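You operate a simulated robot arm through the tools that you are given. There is no shell and no other tool.

You are at the controls of a simulated robot arm. One attempt, no reset.

JOB
Plug in the small column and run it up, then down again.
Fine: blue plug to the blue socket with the strip off; switch on, run with the white handset, up till the green lamp shows, then right down; off at the end.

Only the result counts: the job must be done as asked and must still hold three seconds after the hand-in. Knocking over, shifting, dropping, spilling or breaking anything else fails it.

ROBOT AND FRAMES
A 7-joint arm with a two-finger parallel gripper, fixed in place. Base frame: the origin is on the floor under the middle of its stand, x ahead of it, y to its left, z up. Units: mm, rad, N and s.
With the tool pointing down near the work surface it reaches from about 260 to 600 mm from the base axis. Its first joint turns from -2.897 to 2.897 rad. Payload 3.4 kg.
The tool frame sits at the grasp point between the pads (the TCP): z along the fingers, y along the line on which they close. The tips reach 30 mm beyond it. The gripper opens to 94 mm. The fingers are 28 mm wide and 10 mm thick; the gripper's body (50 by 96 mm) begins 55 mm behind the TCP.
Orientation is told as [roll, pitch, yaw] about the base's x, y, z axes, in that order, counted from this pose: with the fingers straight down and closing along the base's y, the tool's x points along the base's -x, its y along +y and its z along -z.

CONTROLS
- The arm moves only by the tool move_arm. Its argument "rows" is one flat list of numbers, 7 for each row, row after row: the shift along the base's x, y, z in units of 400 mm (1.0 is 400 mm), then the turn, a rotation vector about the base's x, y, z in units of 120 degrees (1.0 is 120 degrees), then the opening, from 0 (shut) to 1 (fully open). In form: [tx, ty, tz, ax, ay, az, jaw, tx, ty, tz, ax, ay, az, jaw, ...]. A call has 1 to 20 rows; each row is the pose to reach, as a shift and turn from the pose commanded when the call began. A call with a number of a shift or a turn outside -1 to 1 is refused whole. Each row takes 0.2 s and may step no farther than 50 mm and 0.15 rad from the row before; otherwise, or with a gripper value out of range, the whole call is refused. Where a pose cannot be reached the arm comes as near as it can. A force on the tool above 90 N (or 10 N above the force at the start of the call, whichever is more), or a blocked arm, ends the call early, and 0.2 s more pass. The fingers move at their own pace (about 72 mm/s each) and stop on an object; they squeeze with about 42 N. The grip force told is the motor's: it shows also when the fingers shut on nothing. Time passes only in rows, and 0.2 s behind the last, so rows that repeat a pose let the fingers close. It gives the time, the measured TCP pose, the force on the tool (base axes), the opening and the grip force at its end, in the units of the frame above (readings bear some noise), with the torque about the TCP (base axes, N m) and any sound that the robot's microphone picked up.
- Cameras (640 x 400 px; columns grow to the right, rows downward): "scene" is fixed at [49.8, 499.2, 1622.1]; the picture's right is [-0.31, -0.95, 0.00], its down [-0.89, 0.29, -0.35] and it looks along [0.33, -0.11, -0.94] (base axes); focal length 321 px, centre (320, 200). "wrist" rides on the gripper at [76, 14, -102] in the tool frame; the picture's right is [-0.18, 0.98, 0.00], its down [-0.75, -0.14, -0.64] and it looks along [-0.63, -0.12, 0.77] (tool axes); focal length 243 px, centre (320, 200). There is no depth. A picture from a camera that has moved, and an enlarged one, comes with that camera's place and axes in the base frame and with its lens.
- capture(camera): a new picture of that camera. No time passes.
- lift_body(by): moves the trunk up (or, below 0, down) by that many mm; the arm rides with it, the base frame stays. It gives what a move gives, with no picture.
- zoom(camera, box): a new picture of the part [left, top, right, bottom] of that camera's present view, enlarged. No time passes.
- job_done(): hands the job in; it is judged then, once.

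Places have to be worked out from the pictures, the camera data and where the tool is seen. Open the gripper and draw the arm clear of the work before you hand the job in, unless the task says otherwise.

The tools are called after "Call:" as name(argument=value, ...) on one line, values as JSON. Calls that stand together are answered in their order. move_arm: Moves the arm, as the interface text tells. Its arguments: {"type":"object","properties":{"rows":{"type":"array","items":{"type":"number"}}},"required":["rows"]} The other tools are called the same way: lift_body (by) moves the trunk up or down; capture (camera) takes a picture; zoom (camera, box) takes an enlarged picture of a part of a camera's view; job_done () hands the job in.

At the start:

```text
time: 0.0
ee_pos: [233.4, 334.7, 1218.0]
tcp_rot: [0.002, 0.001, -0.002]
contact_force: [-0.8, -0.3, 0.4]
wrist_torque: [0.0, -0.03, -0.02]
gripper_width: 94.0
grip_force: 0.1
trunk travel left (down, up): [-300.0, 86.0]
```

scene: 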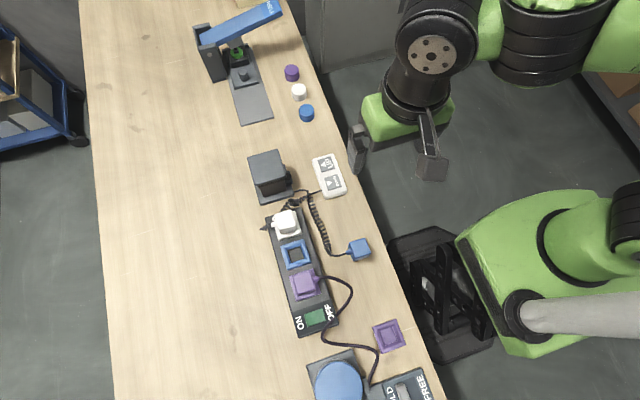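
wrist: 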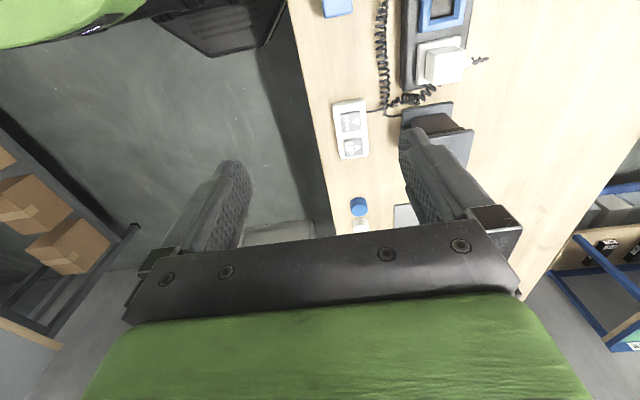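

I start by looking closer at the bench: the strip, its switch, the blue plug, the handset and the column.

Call:
zoom(camera="scene", box=[220, 140, 400, 260])

Call:
zoom(camera="scene", box=[240, 190, 440, 400])

Call:
zoom(camera="scene", box=[180, 0, 330, 130])

Call:
capture(camera="wrist")

```text
3.33 times, centred on (310, 200) of scene
camera zoom: at [49.8, 499.2, 1622.1], right [-0.31, -0.95, 0.0], down [-0.89, 0.29, -0.35], along [0.33, -0.11, -0.94], focal length 1070 px, centre (353, 200)
```

zoom: 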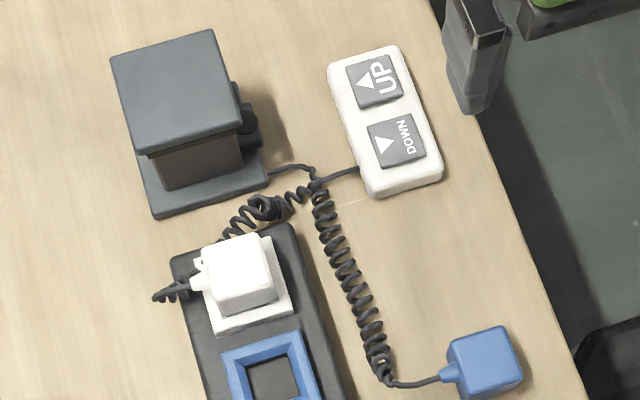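

```text
1.90 times, centred on (340, 295) of scene
camera zoom: at [49.8, 499.2, 1622.1], right [-0.31, -0.95, 0.0], down [-0.89, 0.29, -0.35], along [0.33, -0.11, -0.94], focal length 612 px, centre (282, 19)
```

zoom: 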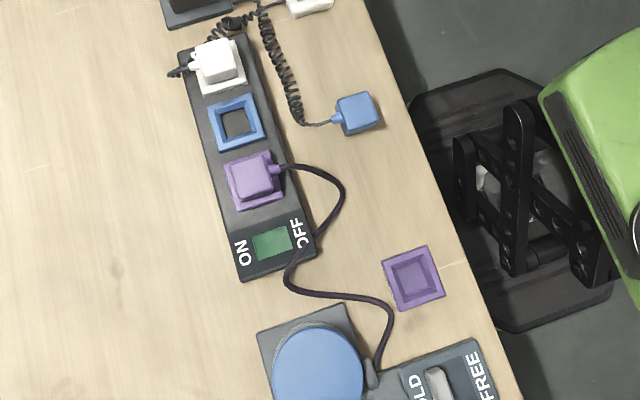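

```text
3.08 times, centred on (255, 65) of scene
camera zoom: at [49.8, 499.2, 1622.1], right [-0.31, -0.95, 0.0], down [-0.89, 0.29, -0.35], along [0.33, -0.11, -0.94], focal length 988 px, centre (520, 615)
```

zoom: 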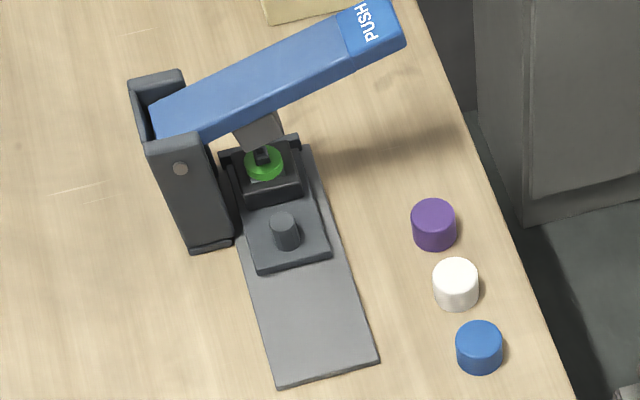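

```text
taken
camera wrist: at [156.1, 348.2, 1320.2], right [0.18, 0.98, 0.0], down [0.75, -0.14, 0.64], along [0.63, -0.12, -0.77], focal length 243 px, centre (320, 200)
```

wrist: 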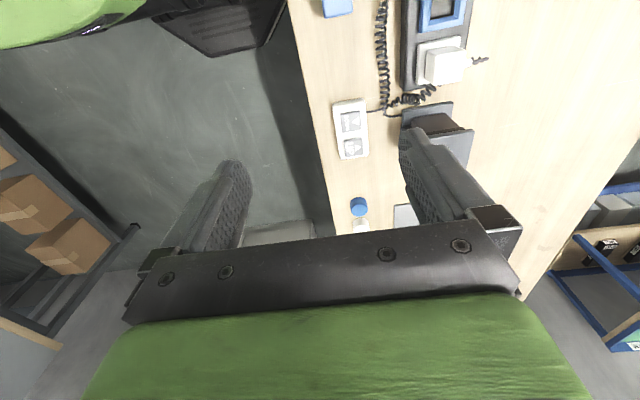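

The switch's state and the column's lamp are not clear yet, so I enlarge those parts.

Call:
zoom(camera="scene", box=[285, 290, 345, 340])

Call:
zoom(camera="scene", box=[240, 140, 310, 210])

Call:
zoom(camera="scene", box=[260, 200, 330, 270])

Call:
zoom(camera="scene", box=[330, 225, 390, 275])

Call:
zoom(camera="scene", box=[300, 330, 440, 400])

```text
8.00 times, centred on (315, 315) of scene
camera zoom: at [49.8, 499.2, 1622.1], right [-0.31, -0.95, 0.0], down [-0.89, 0.29, -0.35], along [0.33, -0.11, -0.94], focal length 2569 px, centre (360, -720)
```

zoom: 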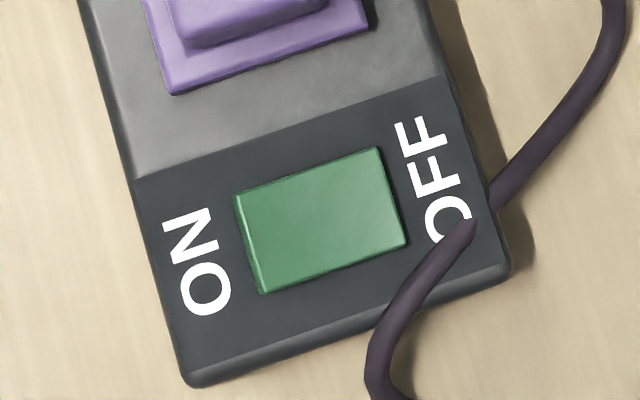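

```text
5.71 times, centred on (275, 175) of scene
camera zoom: at [49.8, 499.2, 1622.1], right [-0.31, -0.95, 0.0], down [-0.89, 0.29, -0.35], along [0.33, -0.11, -0.94], focal length 1835 px, centre (577, 343)
```

zoom: 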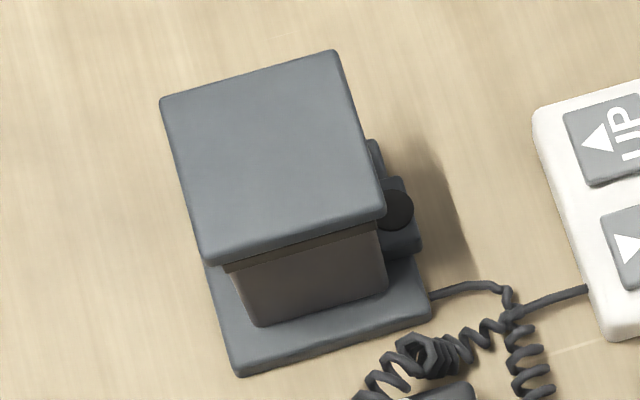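

```text
5.71 times, centred on (295, 235) of scene
camera zoom: at [49.8, 499.2, 1622.1], right [-0.31, -0.95, 0.0], down [-0.89, 0.29, -0.35], along [0.33, -0.11, -0.94], focal length 1835 px, centre (463, 0)
```

zoom: 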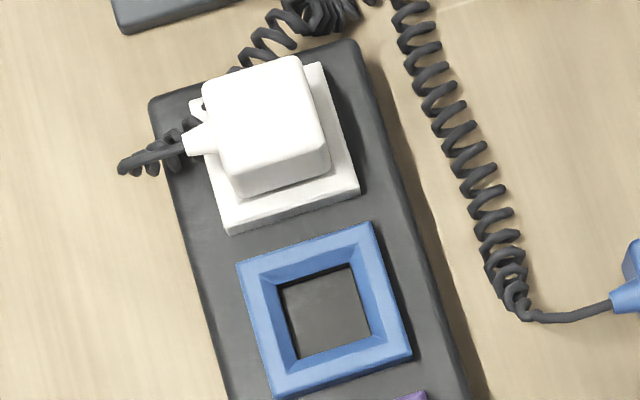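

```text
8.00 times, centred on (360, 250) of scene
camera zoom: at [49.8, 499.2, 1622.1], right [-0.31, -0.95, 0.0], down [-0.89, 0.29, -0.35], along [0.33, -0.11, -0.94], focal length 2569 px, centre (0, -200)
```

zoom: 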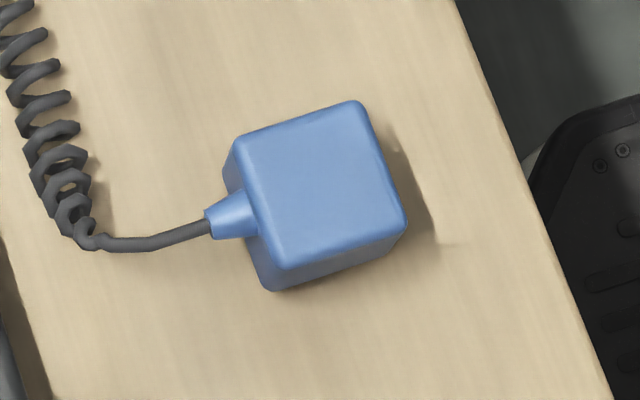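

```text
4.57 times, centred on (370, 365) of scene
camera zoom: at [49.8, 499.2, 1622.1], right [-0.31, -0.95, 0.0], down [-0.89, 0.29, -0.35], along [0.33, -0.11, -0.94], focal length 1468 px, centre (91, -554)
```

zoom: 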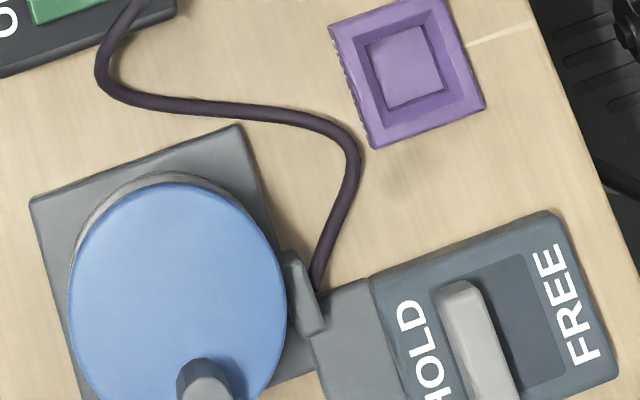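

The rocker shows its ON-side end wall, so it seems pressed on OFF, but I will check that from nearer. I turn the tool by 90° so that it closes along base x, and move over the strip at a safe height to look with the wrist camera.

Call:
move_arm(rows=[-0.0098, 0.0148, -0.0155, 0, 0, 0.0682, 1, -0.0195, 0.0295, -0.0309, 0, 0, 0.1364, 1, -0.0293, 0.0443, -0.0464, 0, 0, 0.2045, 1, -0.0391, 0.0591, -0.0618, 0, 0, 0.2727, 1, -0.0489, 0.0739, -0.0773, 0, 0, 0.3409, 1, -0.0586, 0.0886, -0.0927, 0, 0, 0.4091, 1, -0.0684, 0.1034, -0.1082, 0, 0, 0.4773, 1, -0.0782, 0.1182, -0.1236, 0, 0, 0.5455, 1, -0.088, 0.133, -0.1391, 0, 0, 0.6136, 1, -0.0977, 0.1477, -0.1545, 0, 0, 0.6818, 1, -0.1075, 0.1625, -0.17, 0, 0, 0.75, 1, -0.1075, 0.1625, -0.17, 0, 0, 0.75, 1])

Call:
capture(camera="wrist")

Call:
capture(camera="scene")

```text
time: 2.6
ee_pos: [190.6, 399.0, 1149.4]
tcp_rot: [0.0, 0.0, 1.572]
contact_force: [0.1, -0.5, 0.0]
wrist_torque: [-0.01, -0.01, -0.02]
gripper_width: 93.9
grip_force: 0.1
trunk travel left (down, up): [-300.0, 86.0]
```

```text
taken
camera wrist: at [175.1, 322.7, 1251.7], right [-0.98, 0.18, 0.0], down [0.14, 0.75, 0.64], along [0.12, 0.63, -0.77], focal length 243 px, centre (320, 200)
```

wrist: 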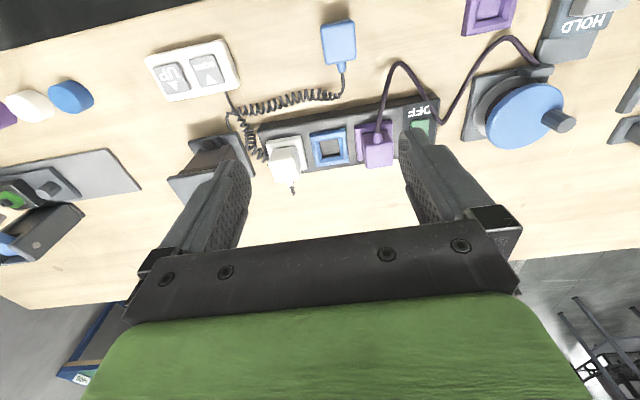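

```text
taken
```

scene: 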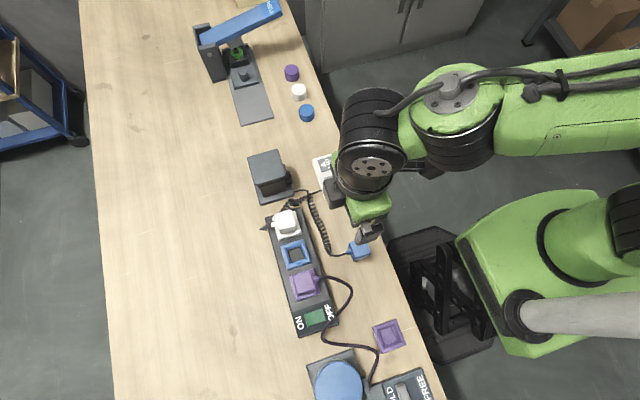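

The stereo estimate puts the blue plug's top near (161, 368, 904) and the blue socket near (199, 510, ~895). I enlarge the wrist view for the switch, sockets, handset and column.

Call:
zoom(camera="wrist", box=[250, 80, 450, 200])

Call:
zoom(camera="wrist", box=[140, 20, 300, 210])

Call:
zoom(camera="wrist", box=[300, 0, 380, 80])

```text
3.20 times, centred on (350, 140) of wrist
camera zoom: at [175.1, 322.7, 1251.7], right [-0.98, 0.18, 0.0], down [0.14, 0.75, 0.64], along [0.12, 0.63, -0.77], focal length 776 px, centre (224, 392)
```

zoom: 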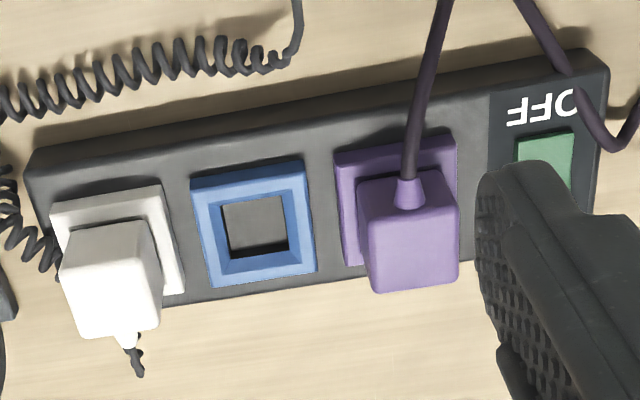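

```text
2.11 times, centred on (220, 115) of wrist
camera zoom: at [175.1, 322.7, 1251.7], right [-0.98, 0.18, 0.0], down [0.14, 0.75, 0.64], along [0.12, 0.63, -0.77], focal length 511 px, centre (530, 379)
```

zoom: 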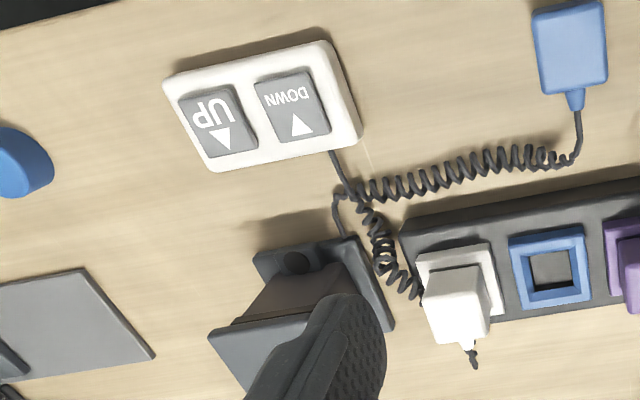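

```text
5.00 times, centred on (340, 40) of wrist
camera zoom: at [175.1, 322.7, 1251.7], right [-0.98, 0.18, 0.0], down [0.14, 0.75, 0.64], along [0.12, 0.63, -0.77], focal length 1213 px, centre (220, 1000)
```

zoom: 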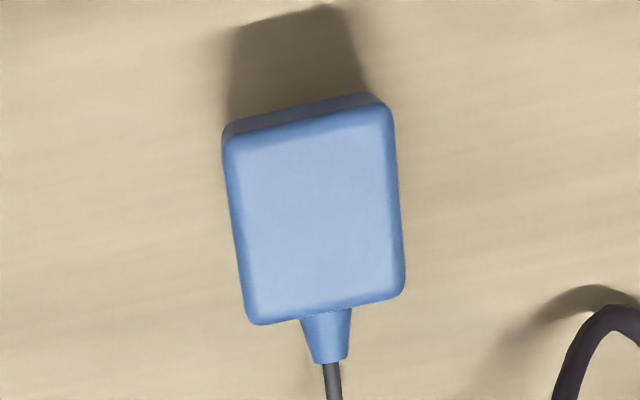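

The lamp is the dark disc on the column's base, and the plug stands upright with its cord leaving on the +y side. I shift over the switch and lower a little to judge its state.

Call:
move_arm(rows=[-0.069, 0, -0.044, 0, 0, 0, 1, -0.138, 0, -0.088, 0, 0, 0, 1, -0.206, 0, -0.131, 0, 0, 0, 1, -0.275, 0, -0.175, 0, 0, 0, 1, -0.275, 0, -0.175, 0, 0, 0, 1])

Call:
capture(camera="wrist")

Call:
zoom(camera="wrist", box=[220, 60, 420, 200])

```text
time: 3.8
ee_pos: [80.5, 399.8, 1078.8]
tcp_rot: [-0.001, 0.001, 1.571]
contact_force: [1.0, 0.0, 0.1]
wrist_torque: [-0.03, 0.01, 0.02]
gripper_width: 94.0
grip_force: 0.0
trunk travel left (down, up): [-300.0, 86.0]
```

```text
taken
camera wrist: at [65.7, 323.3, 1180.9], right [-0.98, 0.18, 0.0], down [0.14, 0.75, 0.64], along [0.12, 0.63, -0.77], focal length 243 px, centre (320, 200)
```

wrist: 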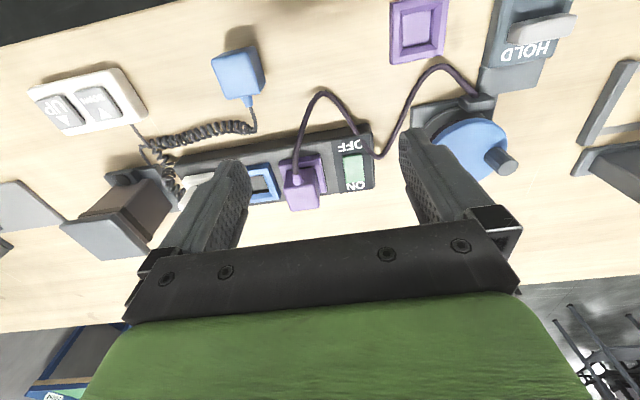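

```text
2.86 times, centred on (320, 130) of wrist
camera zoom: at [65.7, 323.3, 1180.9], right [-0.98, 0.18, 0.0], down [0.14, 0.75, 0.64], along [0.12, 0.63, -0.77], focal length 693 px, centre (320, 400)
```

zoom: 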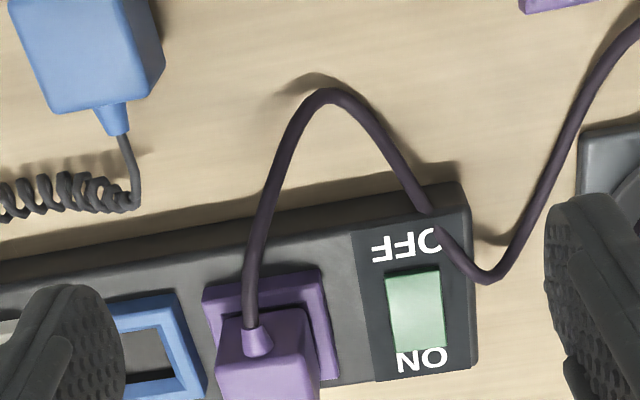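

The rocker's far end overlaps the ON letters, which suggests its ON end stands high (OFF pressed). I enlarge it once more.

Call:
zoom(camera="wrist", box=[325, 125, 385, 200])

Call:
zoom(camera="wrist", box=[190, 20, 290, 120])

```text
5.33 times, centred on (355, 162) of wrist
camera zoom: at [65.7, 323.3, 1180.9], right [-0.98, 0.18, 0.0], down [0.14, 0.75, 0.64], along [0.12, 0.63, -0.77], focal length 1294 px, centre (133, 400)
```

zoom: 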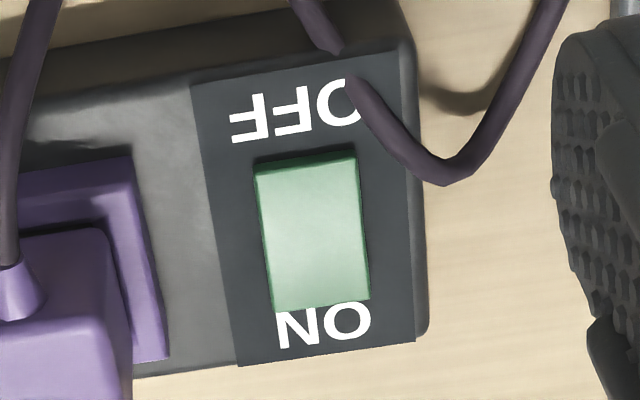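

```text
4.00 times, centred on (240, 70) of wrist
camera zoom: at [65.7, 323.3, 1180.9], right [-0.98, 0.18, 0.0], down [0.14, 0.75, 0.64], along [0.12, 0.63, -0.77], focal length 970 px, centre (640, 720)
```

zoom: 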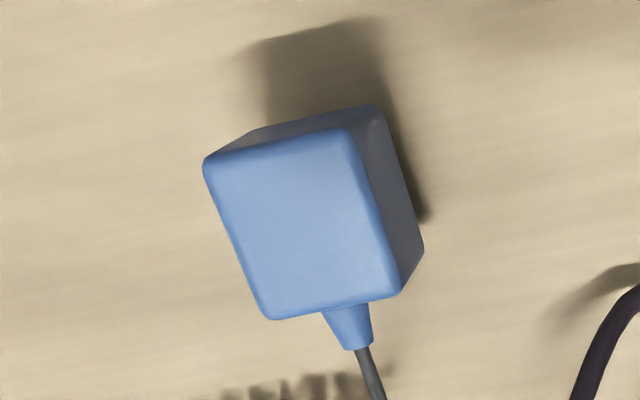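

The ON end stands high, so the strip is off, as wanted before plugging. Next I hover over the blue plug, about (161, 367), at TCP height 1000 to refine its place.

Call:
move_arm(rows=[0.0504, -0.0205, -0.05, 0, 0, 0, 1, 0.1008, -0.0409, -0.1, 0, 0, 0, 1, 0.1511, -0.0614, -0.15, 0, 0, 0, 1, 0.2015, -0.0818, -0.2, 0, 0, 0, 1, 0.2015, -0.0818, -0.2, 0, 0, 0, 1])

Call:
capture(camera="wrist")

Call:
zoom(camera="wrist", box=[240, 60, 400, 160])

Call:
capture(camera="scene")

```text
time: 5.0
ee_pos: [160.0, 367.2, 998.3]
tcp_rot: [0.0, 0.001, 1.57]
contact_force: [-0.3, 0.3, 0.4]
wrist_torque: [0.0, 0.0, 0.0]
gripper_width: 94.0
grip_force: 0.1
trunk travel left (down, up): [-300.0, 86.0]
```

```text
taken
camera wrist: at [144.0, 290.6, 1100.8], right [-0.98, 0.18, 0.0], down [0.14, 0.75, 0.64], along [0.12, 0.63, -0.77], focal length 243 px, centre (320, 200)
```

wrist: 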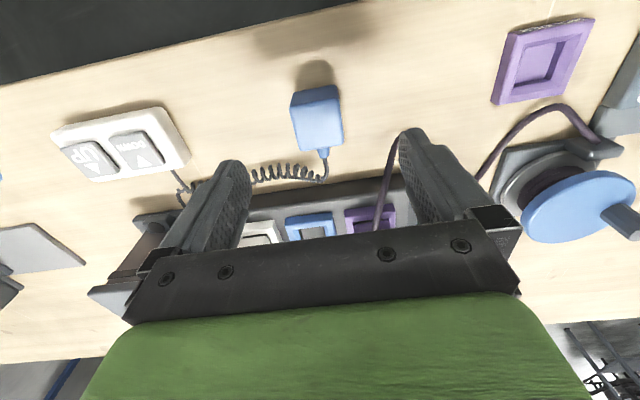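

```text
4.00 times, centred on (320, 110) of wrist
camera zoom: at [144.0, 290.6, 1100.8], right [-0.98, 0.18, 0.0], down [0.14, 0.75, 0.64], along [0.12, 0.63, -0.77], focal length 970 px, centre (320, 560)
```

zoom: 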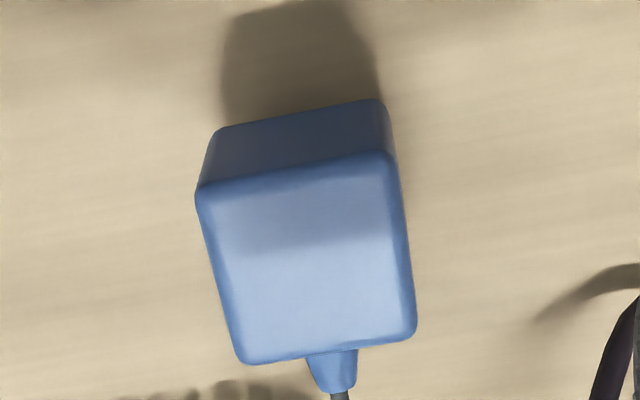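

```text
taken
```

scene: 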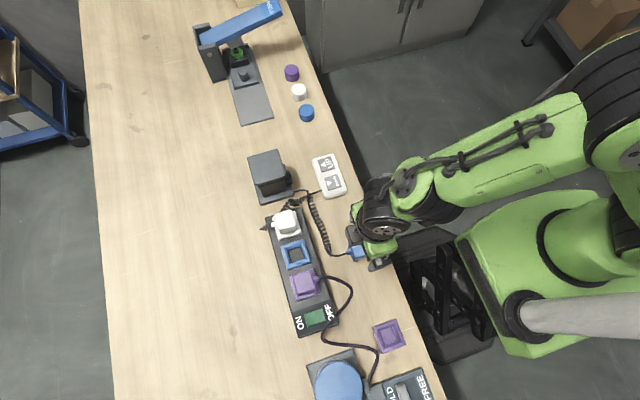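

The wrist views agree on the plug: top centre about (160.3, 367.4, 912), about 36 mm wide, table near z 878. Before gripping I look at the blue socket from close above to get its place and height.

Call:
move_arm(rows=[0.0238, 0.0831, 0.01, 0, 0, 0, 1, 0.0475, 0.1663, 0.02, 0, 0, 0, 1, 0.0713, 0.2494, 0.025, 0, 0, 0, 1, 0.095, 0.3325, 0.025, 0, 0, 0, 1, 0.095, 0.3325, 0.025, 0, 0, 0, 1])

Call:
capture(camera="wrist")

Call:
zoom(camera="wrist", box=[210, 60, 410, 190])

Call:
zoom(camera="wrist", box=[270, 70, 370, 140])

```text
time: 6.2
ee_pos: [197.9, 499.3, 1008.4]
tcp_rot: [0.0, -0.001, 1.57]
contact_force: [0.2, -0.3, -0.1]
wrist_torque: [0.04, -0.01, 0.01]
gripper_width: 94.2
grip_force: 0.0
trunk travel left (down, up): [-300.0, 86.0]
```

```text
taken
camera wrist: at [182.7, 422.8, 1111.9], right [-0.98, 0.18, 0.0], down [0.14, 0.75, 0.64], along [0.12, 0.63, -0.77], focal length 243 px, centre (320, 200)
```

wrist: 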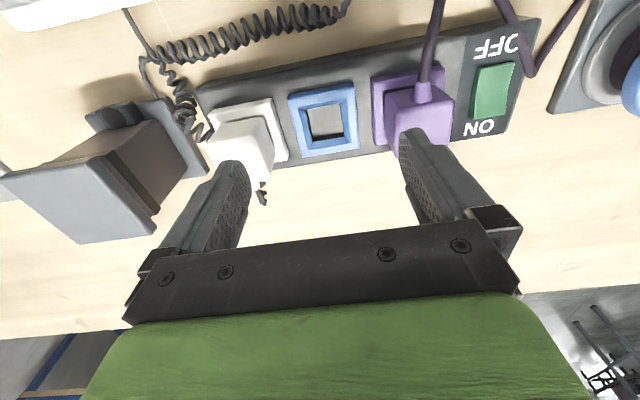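

```text
3.08 times, centred on (310, 125) of wrist
camera zoom: at [182.7, 422.8, 1111.9], right [-0.98, 0.18, 0.0], down [0.14, 0.75, 0.64], along [0.12, 0.63, -0.77], focal length 746 px, centre (351, 431)
```

zoom: 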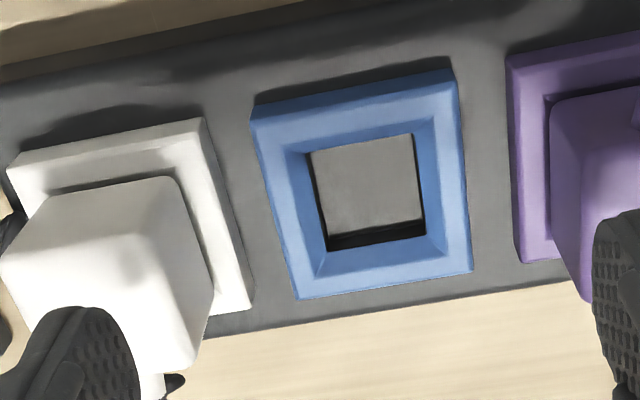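

```text
5.71 times, centred on (320, 105) of wrist
camera zoom: at [182.7, 422.8, 1111.9], right [-0.98, 0.18, 0.0], down [0.14, 0.75, 0.64], along [0.12, 0.63, -0.77], focal length 1386 px, centre (320, 743)
```

zoom: 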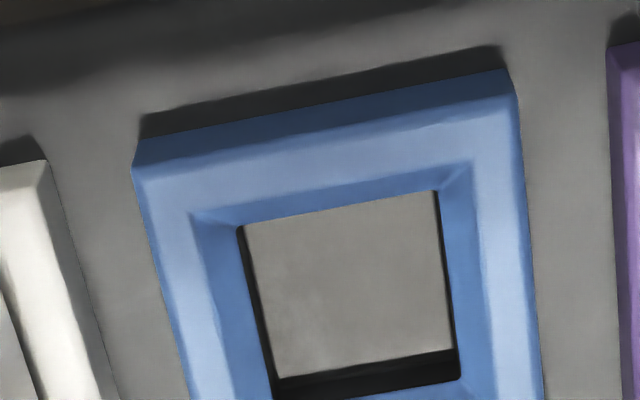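

The socket frame is about 57 mm wide with a funnel down to a ~31 mm hole, centred near (194.5, 509, 898). Now I return to the plug and lower the fingers around it, tips near z 887, keeping them still open.

Call:
move_arm(rows=[-0.032, -0.1104, 0, 0, 0, 0, 0.75, -0.064, -0.2208, 0, 0, 0, 0, 0.75, -0.096, -0.3313, 0, 0, 0, 0, 0.75, -0.096, -0.3313, -0.06, 0, 0, 0, 0.75, -0.096, -0.3313, -0.12, 0, 0, 0, 0.75, -0.096, -0.3313, -0.17, 0, 0, 0, 0.75, -0.096, -0.3313, -0.205, 0, 0, 0, 0.75, -0.096, -0.3313, -0.205, 0, 0, 0, 0.75])

Call:
capture(camera="wrist")

Call:
zoom(camera="wrist", box=[220, 80, 420, 205])

Call:
zoom(camera="scene", box=[320, 210, 420, 290])

```text
time: 8.0
ee_pos: [162.5, 366.5, 927.8]
tcp_rot: [0.001, 0.0, 1.571]
contact_force: [0.4, 0.6, 0.9]
wrist_torque: [0.02, -0.02, 0.01]
gripper_width: 70.6
grip_force: 0.1
trunk travel left (down, up): [-300.0, 86.0]
```

```text
taken
camera wrist: at [146.1, 289.4, 1029.9], right [-0.98, 0.18, 0.0], down [0.14, 0.75, 0.64], along [0.12, 0.63, -0.77], focal length 243 px, centre (320, 200)
```

wrist: 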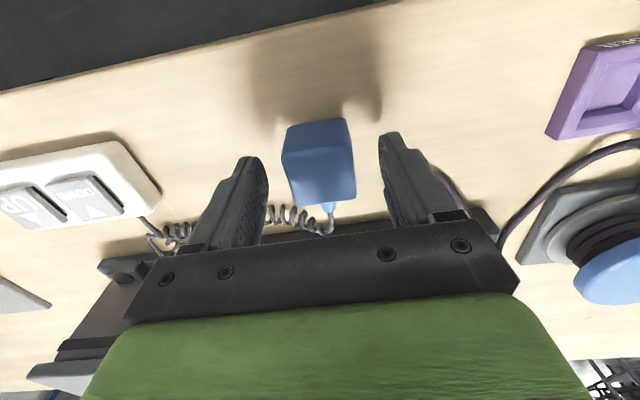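

```text
3.20 times, centred on (320, 142) of wrist
camera zoom: at [146.1, 289.4, 1029.9], right [-0.98, 0.18, 0.0], down [0.14, 0.75, 0.64], along [0.12, 0.63, -0.77], focal length 776 px, centre (320, 384)
```

zoom: 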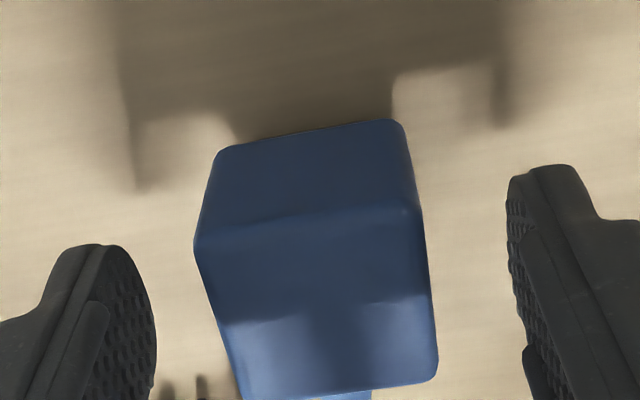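

```text
5.00 times, centred on (370, 250) of scene
camera zoom: at [49.8, 499.2, 1622.1], right [-0.31, -0.95, 0.0], down [-0.89, 0.29, -0.35], along [0.33, -0.11, -0.94], focal length 1606 px, centre (70, -50)
```

zoom: 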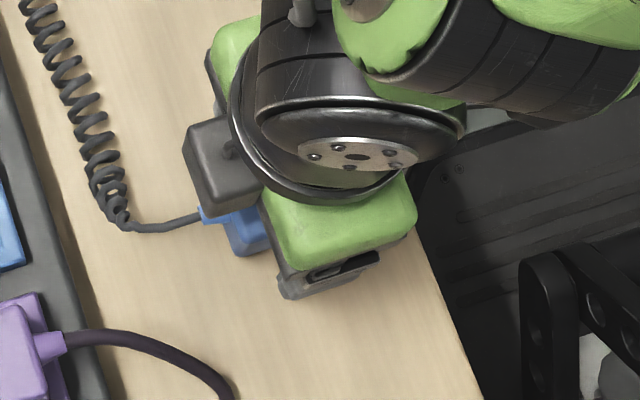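

The fingers straddle the plug evenly (plug about 160.3, 368.5). I lower to TCP z 917, leaving tips well above the plug's lower edge, and close.

Call:
move_arm(rows=[0, 0, -0.0138, 0, 0, 0, 0.75, 0, 0.0013, -0.0275, 0, 0, 0, 0.75, 0, 0.0013, -0.0275, 0, 0, 0, 0.3, 0, 0.0013, -0.0275, 0, 0, 0, 0, 0, 0.0013, -0.0275, 0, 0, 0, 0, 0, 0.0013, -0.0275, 0, 0, 0, 0])

Call:
capture(camera="wrist")

Call:
zoom(camera="wrist", box=[220, 80, 420, 205])

```text
time: 9.4
ee_pos: [161.2, 368.5, 916.2]
tcp_rot: [0.0, 0.0, 1.572]
contact_force: [0.8, 0.7, 0.4]
wrist_torque: [-0.02, 0.01, 0.0]
gripper_width: 43.4
grip_force: 41.8
trunk travel left (down, up): [-300.0, 86.0]
```

```text
taken
camera wrist: at [145.3, 290.7, 1019.6], right [-0.98, 0.18, 0.0], down [0.14, 0.75, 0.64], along [0.12, 0.63, -0.77], focal length 243 px, centre (320, 200)
```

wrist: 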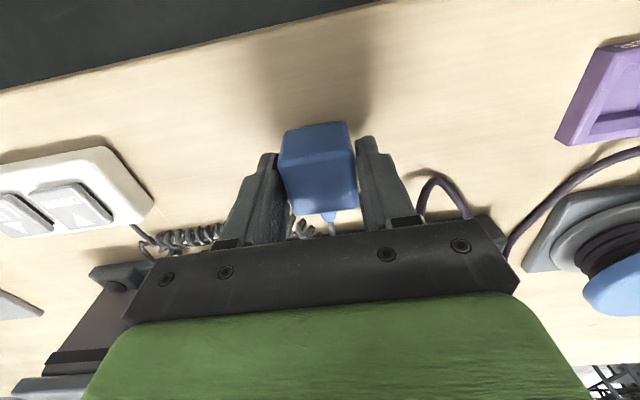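

```text
3.20 times, centred on (320, 142) of wrist
camera zoom: at [145.3, 290.7, 1019.6], right [-0.98, 0.18, 0.0], down [0.14, 0.75, 0.64], along [0.12, 0.63, -0.77], focal length 776 px, centre (320, 384)
```

zoom: 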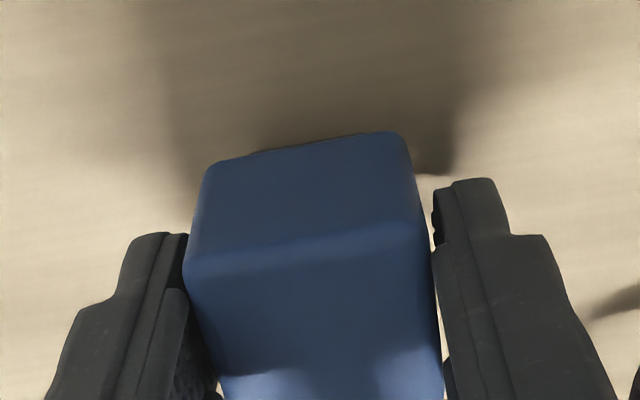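

The plug is held (opening 43 mm, 42 N grip). I lift it 60 mm and carry it over the socket, staying high enough to clear the other plugs.

Call:
move_arm(rows=[0, 0, 0.03, 0, 0, 0, 0, 0, 0, 0.08, 0, 0, 0, 0, 0, 0, 0.15, 0, 0, 0, 0, 0.0143, 0.0585, 0.15, 0, 0, 0, 0, 0.0287, 0.1171, 0.15, 0, 0, 0, 0, 0.043, 0.1756, 0.15, 0, 0, 0, 0, 0.0573, 0.2342, 0.15, 0, 0, 0, 0, 0.0717, 0.2927, 0.15, 0, 0, 0, 0, 0.086, 0.3513, 0.15, 0, 0, 0, 0, 0.086, 0.3513, 0.15, 0, 0, 0, 0])

Call:
capture(camera="wrist")

Call:
zoom(camera="wrist", box=[220, 60, 420, 185])

Call:
zoom(camera="scene", box=[230, 190, 390, 290])

```text
time: 11.6
ee_pos: [194.7, 508.9, 977.4]
tcp_rot: [0.0, 0.0, 1.571]
contact_force: [-0.5, 0.3, -1.1]
wrist_torque: [-0.02, -0.02, 0.03]
gripper_width: 43.4
grip_force: 42.2
trunk travel left (down, up): [-300.0, 86.0]
```

```text
taken
camera wrist: at [179.5, 431.8, 1079.5], right [-0.98, 0.18, 0.0], down [0.14, 0.75, 0.64], along [0.12, 0.63, -0.77], focal length 243 px, centre (320, 200)
```

wrist: 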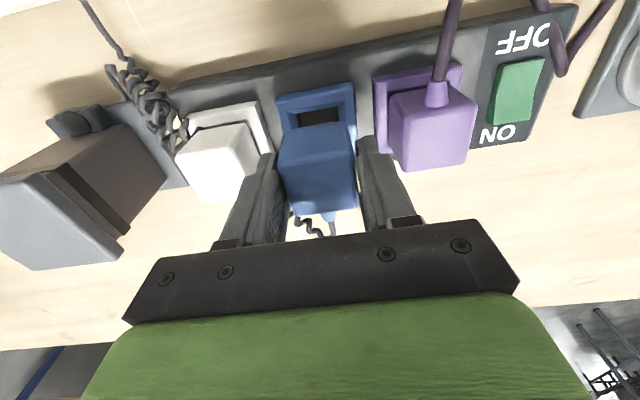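

```text
3.20 times, centred on (320, 122) of wrist
camera zoom: at [179.5, 431.8, 1079.5], right [-0.98, 0.18, 0.0], down [0.14, 0.75, 0.64], along [0.12, 0.63, -0.77], focal length 776 px, centre (320, 448)
```

zoom: 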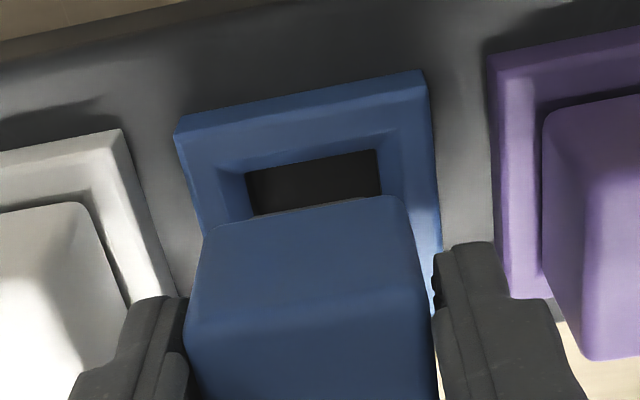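

```text
4.00 times, centred on (310, 240) of scene
camera zoom: at [49.8, 499.2, 1622.1], right [-0.31, -0.95, 0.0], down [-0.89, 0.29, -0.35], along [0.33, -0.11, -0.94], focal length 1284 px, centre (360, 40)
```

zoom: 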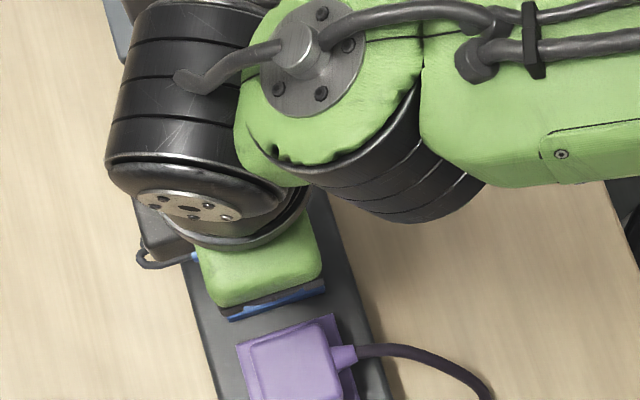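

The plug hangs over the socket with the funnel visible in front of it. I lower 19 mm to compare the plug's lower front edge with the frame at nearly the same height.

Call:
move_arm(rows=[0, 0, -0.025, 0, 0, 0, 0, 0, 0, -0.0475, 0, 0, 0, 0, 0, 0, -0.0475, 0, 0, 0, 0])

Call:
zoom(camera="wrist", box=[220, 60, 420, 185])

Call:
zoom(camera="wrist", box=[260, 80, 380, 155])

```text
time: 12.4
ee_pos: [194.6, 509.4, 958.8]
tcp_rot: [-0.001, -0.001, 1.571]
contact_force: [0.5, -0.2, 0.8]
wrist_torque: [0.0, 0.01, -0.02]
gripper_width: 43.8
grip_force: 41.5
trunk travel left (down, up): [-300.0, 86.0]
```

```text
3.20 times, centred on (320, 122) of wrist
camera zoom: at [179.3, 432.5, 1060.4], right [-0.98, 0.18, 0.0], down [0.14, 0.75, 0.64], along [0.12, 0.63, -0.77], focal length 776 px, centre (320, 448)
```

zoom: 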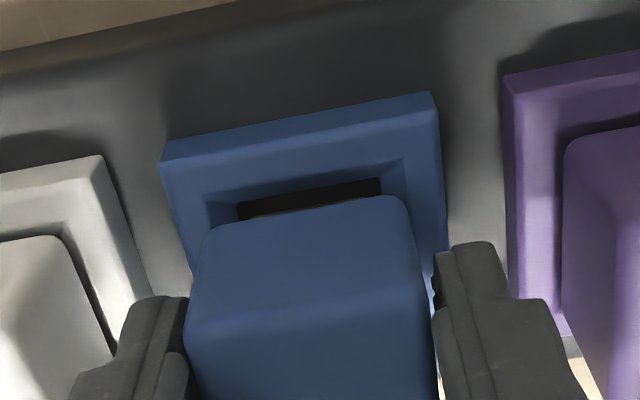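

```text
5.33 times, centred on (320, 118) of wrist
camera zoom: at [179.3, 432.5, 1060.4], right [-0.98, 0.18, 0.0], down [0.14, 0.75, 0.64], along [0.12, 0.63, -0.77], focal length 1294 px, centre (320, 640)
```

zoom: 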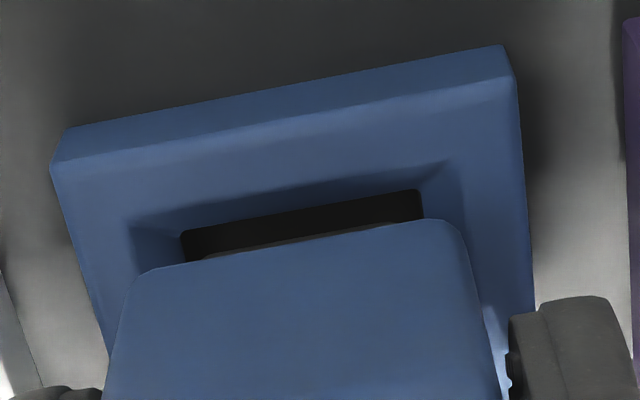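

Plug and frame look aligned in x to within about 0.5 mm. To judge y, I look at how the seated white and purple plugs sit in their frames as a reference.

Call:
zoom(camera="wrist", box=[360, 60, 480, 190])

Call:
zoom(camera="wrist", box=[150, 80, 290, 220])

```text
3.08 times, centred on (420, 125) of wrist
camera zoom: at [179.3, 432.5, 1060.4], right [-0.98, 0.18, 0.0], down [0.14, 0.75, 0.64], along [0.12, 0.63, -0.77], focal length 746 px, centre (12, 431)
```

zoom: 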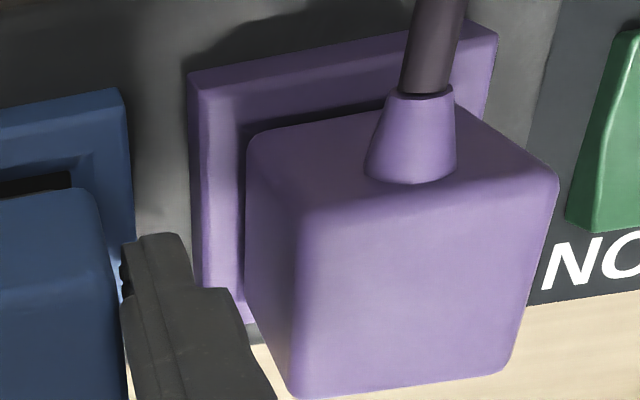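

```text
2.86 times, centred on (220, 150) of wrist
camera zoom: at [179.3, 432.5, 1060.4], right [-0.98, 0.18, 0.0], down [0.14, 0.75, 0.64], along [0.12, 0.63, -0.77], focal length 693 px, centre (606, 343)
```

zoom: 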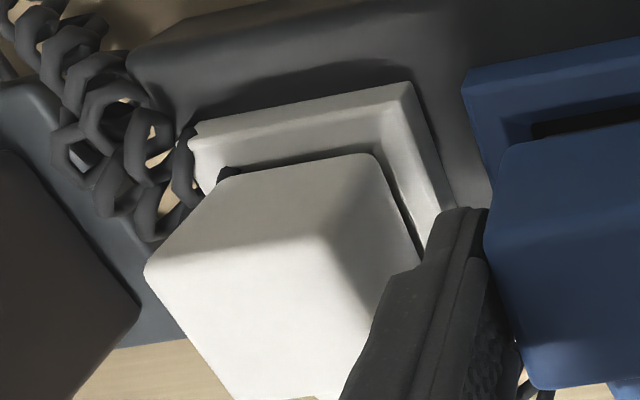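

The seated plugs show about 10–11 mm from frame front edge to plug front; mine computes to about 10 mm now. I lower another 8 mm and compare again before inserting.

Call:
move_arm(rows=[0, 0, -0.01, 0, 0, 0, 0, 0, 0, -0.02, 0, 0, 0, 0, 0, 0, -0.02, 0, 0, 0, 0])

Call:
zoom(camera="wrist", box=[260, 80, 380, 155])

Call:
zoom(camera="wrist", box=[200, 70, 480, 220])

```text
time: 13.2
ee_pos: [195.1, 510.1, 951.2]
tcp_rot: [-0.004, -0.004, 1.57]
contact_force: [-0.4, -0.2, 11.8]
wrist_torque: [0.03, 0.15, -0.02]
gripper_width: 43.6
grip_force: 41.2
trunk travel left (down, up): [-300.0, 86.0]
```

```text
5.33 times, centred on (320, 118) of wrist
camera zoom: at [179.6, 431.7, 1053.2], right [-0.98, 0.18, 0.0], down [0.14, 0.75, 0.64], along [0.12, 0.63, -0.76], focal length 1294 px, centre (320, 640)
```

zoom: 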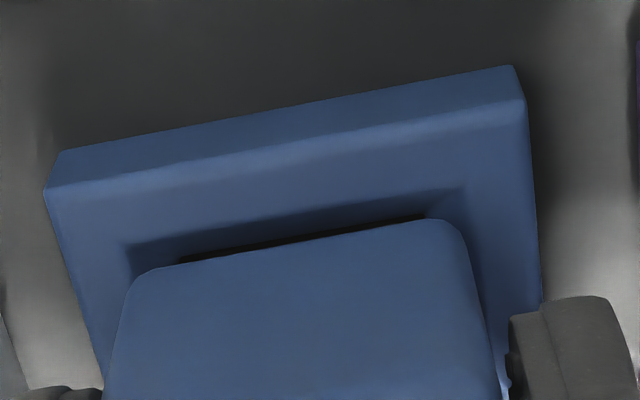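

```text
2.29 times, centred on (340, 145) of wrist
camera zoom: at [179.6, 431.7, 1053.2], right [-0.98, 0.18, 0.0], down [0.14, 0.75, 0.64], along [0.12, 0.63, -0.76], focal length 555 px, centre (274, 326)
```

zoom: 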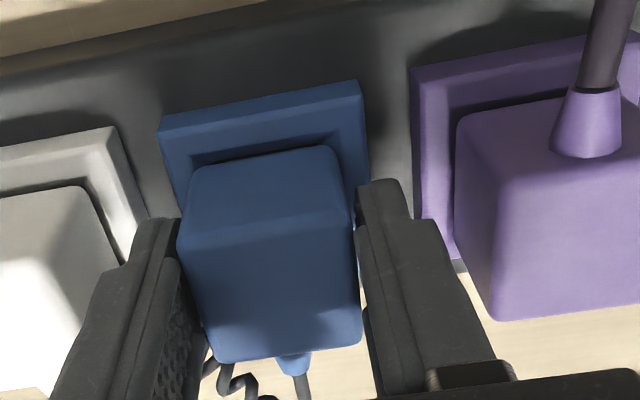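

A light contact (11.8 N up) with torque +0.15 N·m about y says the plug's lower part touches the funnel on the −x side. I nudge +x by 1 mm while going down 2 mm and check the forces.

Call:
move_arm(rows=[0.0025, 0, 0.0025, 0, 0, 0, 0, 0.0025, 0, 0, 0, 0, 0, 0, 0.0025, 0, -0.0025, 0, 0, 0, 0, 0.0025, 0, -0.005, 0, 0, 0, 0])

Call:
zoom(camera="wrist", box=[260, 80, 380, 155])

```text
time: 14.2
ee_pos: [196.4, 508.9, 950.4]
tcp_rot: [-0.004, -0.008, 1.575]
contact_force: [-3.6, 5.2, 29.6]
wrist_torque: [0.19, 0.23, 0.02]
gripper_width: 43.3
grip_force: 41.7
trunk travel left (down, up): [-300.0, 86.0]
```

```text
5.33 times, centred on (320, 118) of wrist
camera zoom: at [180.3, 430.8, 1052.4], right [-0.98, 0.18, 0.0], down [0.14, 0.75, 0.65], along [0.12, 0.64, -0.76], focal length 1294 px, centre (320, 640)
```

zoom: 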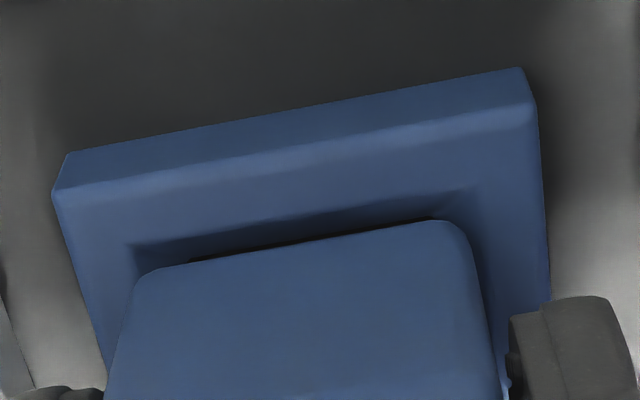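

The push rose to 30 N with no progress, so it is sitting on the funnel. I check whether the plug has tilted in the grip by taking the same enlarged view as right after gripping.

Call:
zoom(camera="wrist", box=[220, 80, 420, 205])

Call:
zoom(camera="scene", box=[250, 190, 350, 270])

```text
3.20 times, centred on (320, 142) of wrist
camera zoom: at [180.3, 430.8, 1052.4], right [-0.98, 0.18, 0.0], down [0.14, 0.75, 0.65], along [0.12, 0.64, -0.76], focal length 776 px, centre (320, 384)
```

zoom: 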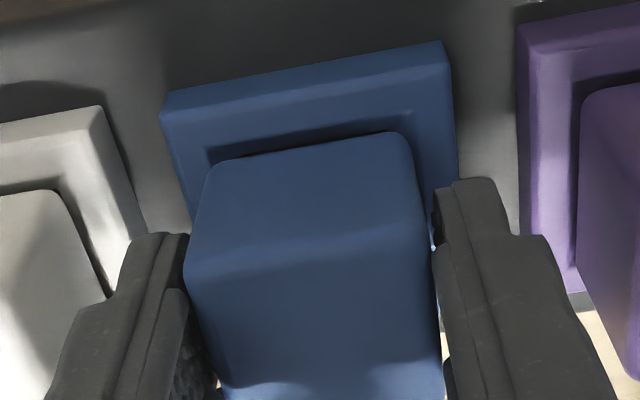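

```text
5.00 times, centred on (300, 230) of scene
camera zoom: at [49.8, 499.2, 1622.1], right [-0.31, -0.95, 0.0], down [-0.89, 0.29, -0.35], along [0.33, -0.11, -0.94], focal length 1606 px, centre (420, 50)
```

zoom: 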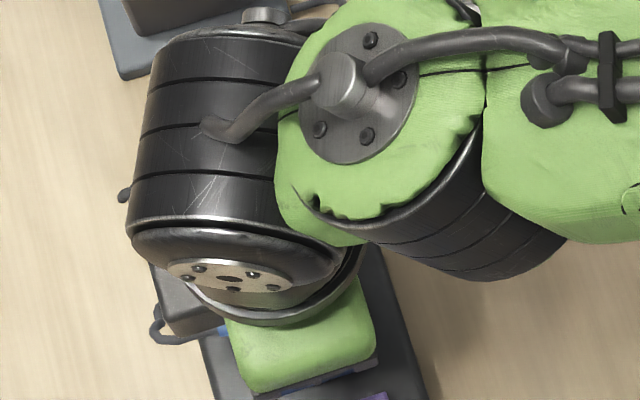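

The plug has not tilted, and triangulating the seated purple plug gives a top near z 950 – close to the blue plug's top now (~945), so it may already be in. I ease back up 2 mm and 1 mm in −x and read the forces.

Call:
move_arm(rows=[-0.0025, 0, 0.005, 0, 0, 0, 0, -0.0025, 0, 0.005, 0, 0, 0, 0])

Call:
zoom(camera="wrist", box=[240, 60, 480, 210])

```text
time: 14.8
ee_pos: [195.8, 507.6, 950.1]
tcp_rot: [-0.003, -0.002, 1.569]
contact_force: [2.1, 7.6, 21.8]
wrist_torque: [0.41, -0.08, -0.01]
gripper_width: 43.4
grip_force: 42.1
trunk travel left (down, up): [-300.0, 86.0]
```

```text
2.67 times, centred on (360, 135) of wrist
camera zoom: at [180.2, 430.5, 1052.9], right [-0.98, 0.19, 0.0], down [0.14, 0.75, 0.64], along [0.12, 0.63, -0.77], focal length 647 px, centre (213, 373)
```

zoom: 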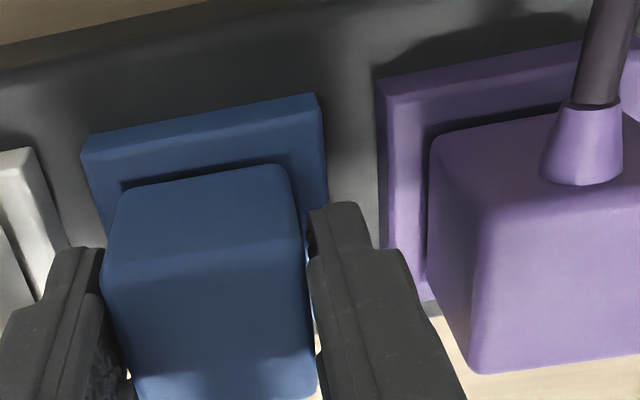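

The force now acts centrally under the plug with a sideways +y push of 7.6 N, as if the plug's foot were held in the hole. I ease up another 2 mm to see whether the contact relaxes.

Call:
move_arm(rows=[0, 0, 0.005, 0, 0, 0, 0, 0, 0, 0.005, 0, 0, 0, 0])

```text
time: 15.4
ee_pos: [195.7, 507.8, 950.9]
tcp_rot: [0.001, 0.005, 1.567]
contact_force: [4.2, 1.1, 7.8]
wrist_torque: [0.2, -0.19, -0.04]
gripper_width: 43.5
grip_force: 42.7
trunk travel left (down, up): [-300.0, 86.0]
```

The blue plug's top compares within 3 mm of the seated purple one, so I take it to be in the hole. I relieve the load by 1 mm, open only to about 53 mm (neighbours are near) and rise straight up to look.

Call:
move_arm(rows=[0, 0, 0.0025, 0, 0, 0, 0, 0, 0, 0.0025, 0, 0, 0, 0.5, 0, 0, 0.0025, 0, 0, 0, 0.56, 0, 0, 0.0025, 0, 0, 0, 0.56, 0, 0, 0.03, 0, 0, 0, 0.56, 0, 0, 0.08, 0, 0, 0, 0.56, 0, 0, 0.14, 0, 0, 0, 0.56, 0, 0, 0.14, 0, 0, 0, 0.56])

Call:
capture(camera="wrist")

Call:
zoom(camera="wrist", box=[200, 60, 480, 220])

```text
time: 17.2
ee_pos: [195.3, 508.8, 1007.6]
tcp_rot: [-0.002, 0.0, 1.571]
contact_force: [0.4, 0.1, -0.6]
wrist_torque: [0.01, 0.02, 0.0]
gripper_width: 52.5
grip_force: 0.2
trunk travel left (down, up): [-300.0, 86.0]
```

```text
taken
camera wrist: at [179.8, 431.8, 1109.7], right [-0.98, 0.18, 0.0], down [0.14, 0.75, 0.64], along [0.12, 0.63, -0.77], focal length 243 px, centre (320, 200)
```

wrist: 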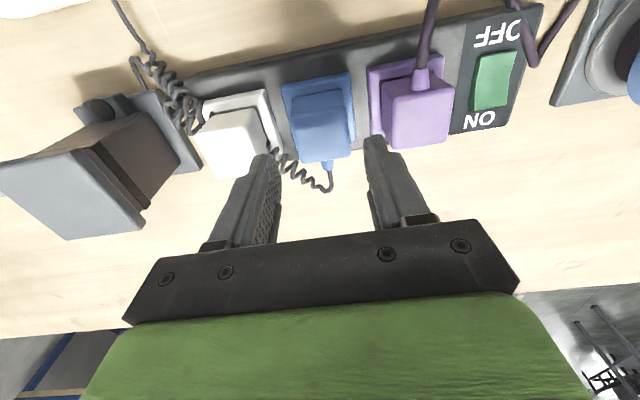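

```text
2.29 times, centred on (340, 140) of wrist
camera zoom: at [179.8, 431.8, 1109.7], right [-0.98, 0.18, 0.0], down [0.14, 0.75, 0.64], along [0.12, 0.63, -0.77], focal length 555 px, centre (274, 337)
```

zoom: 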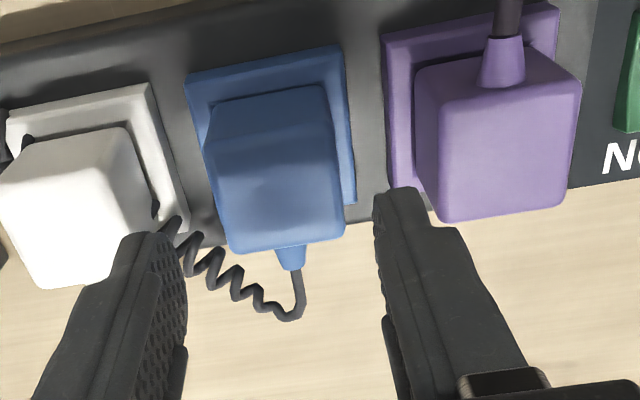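

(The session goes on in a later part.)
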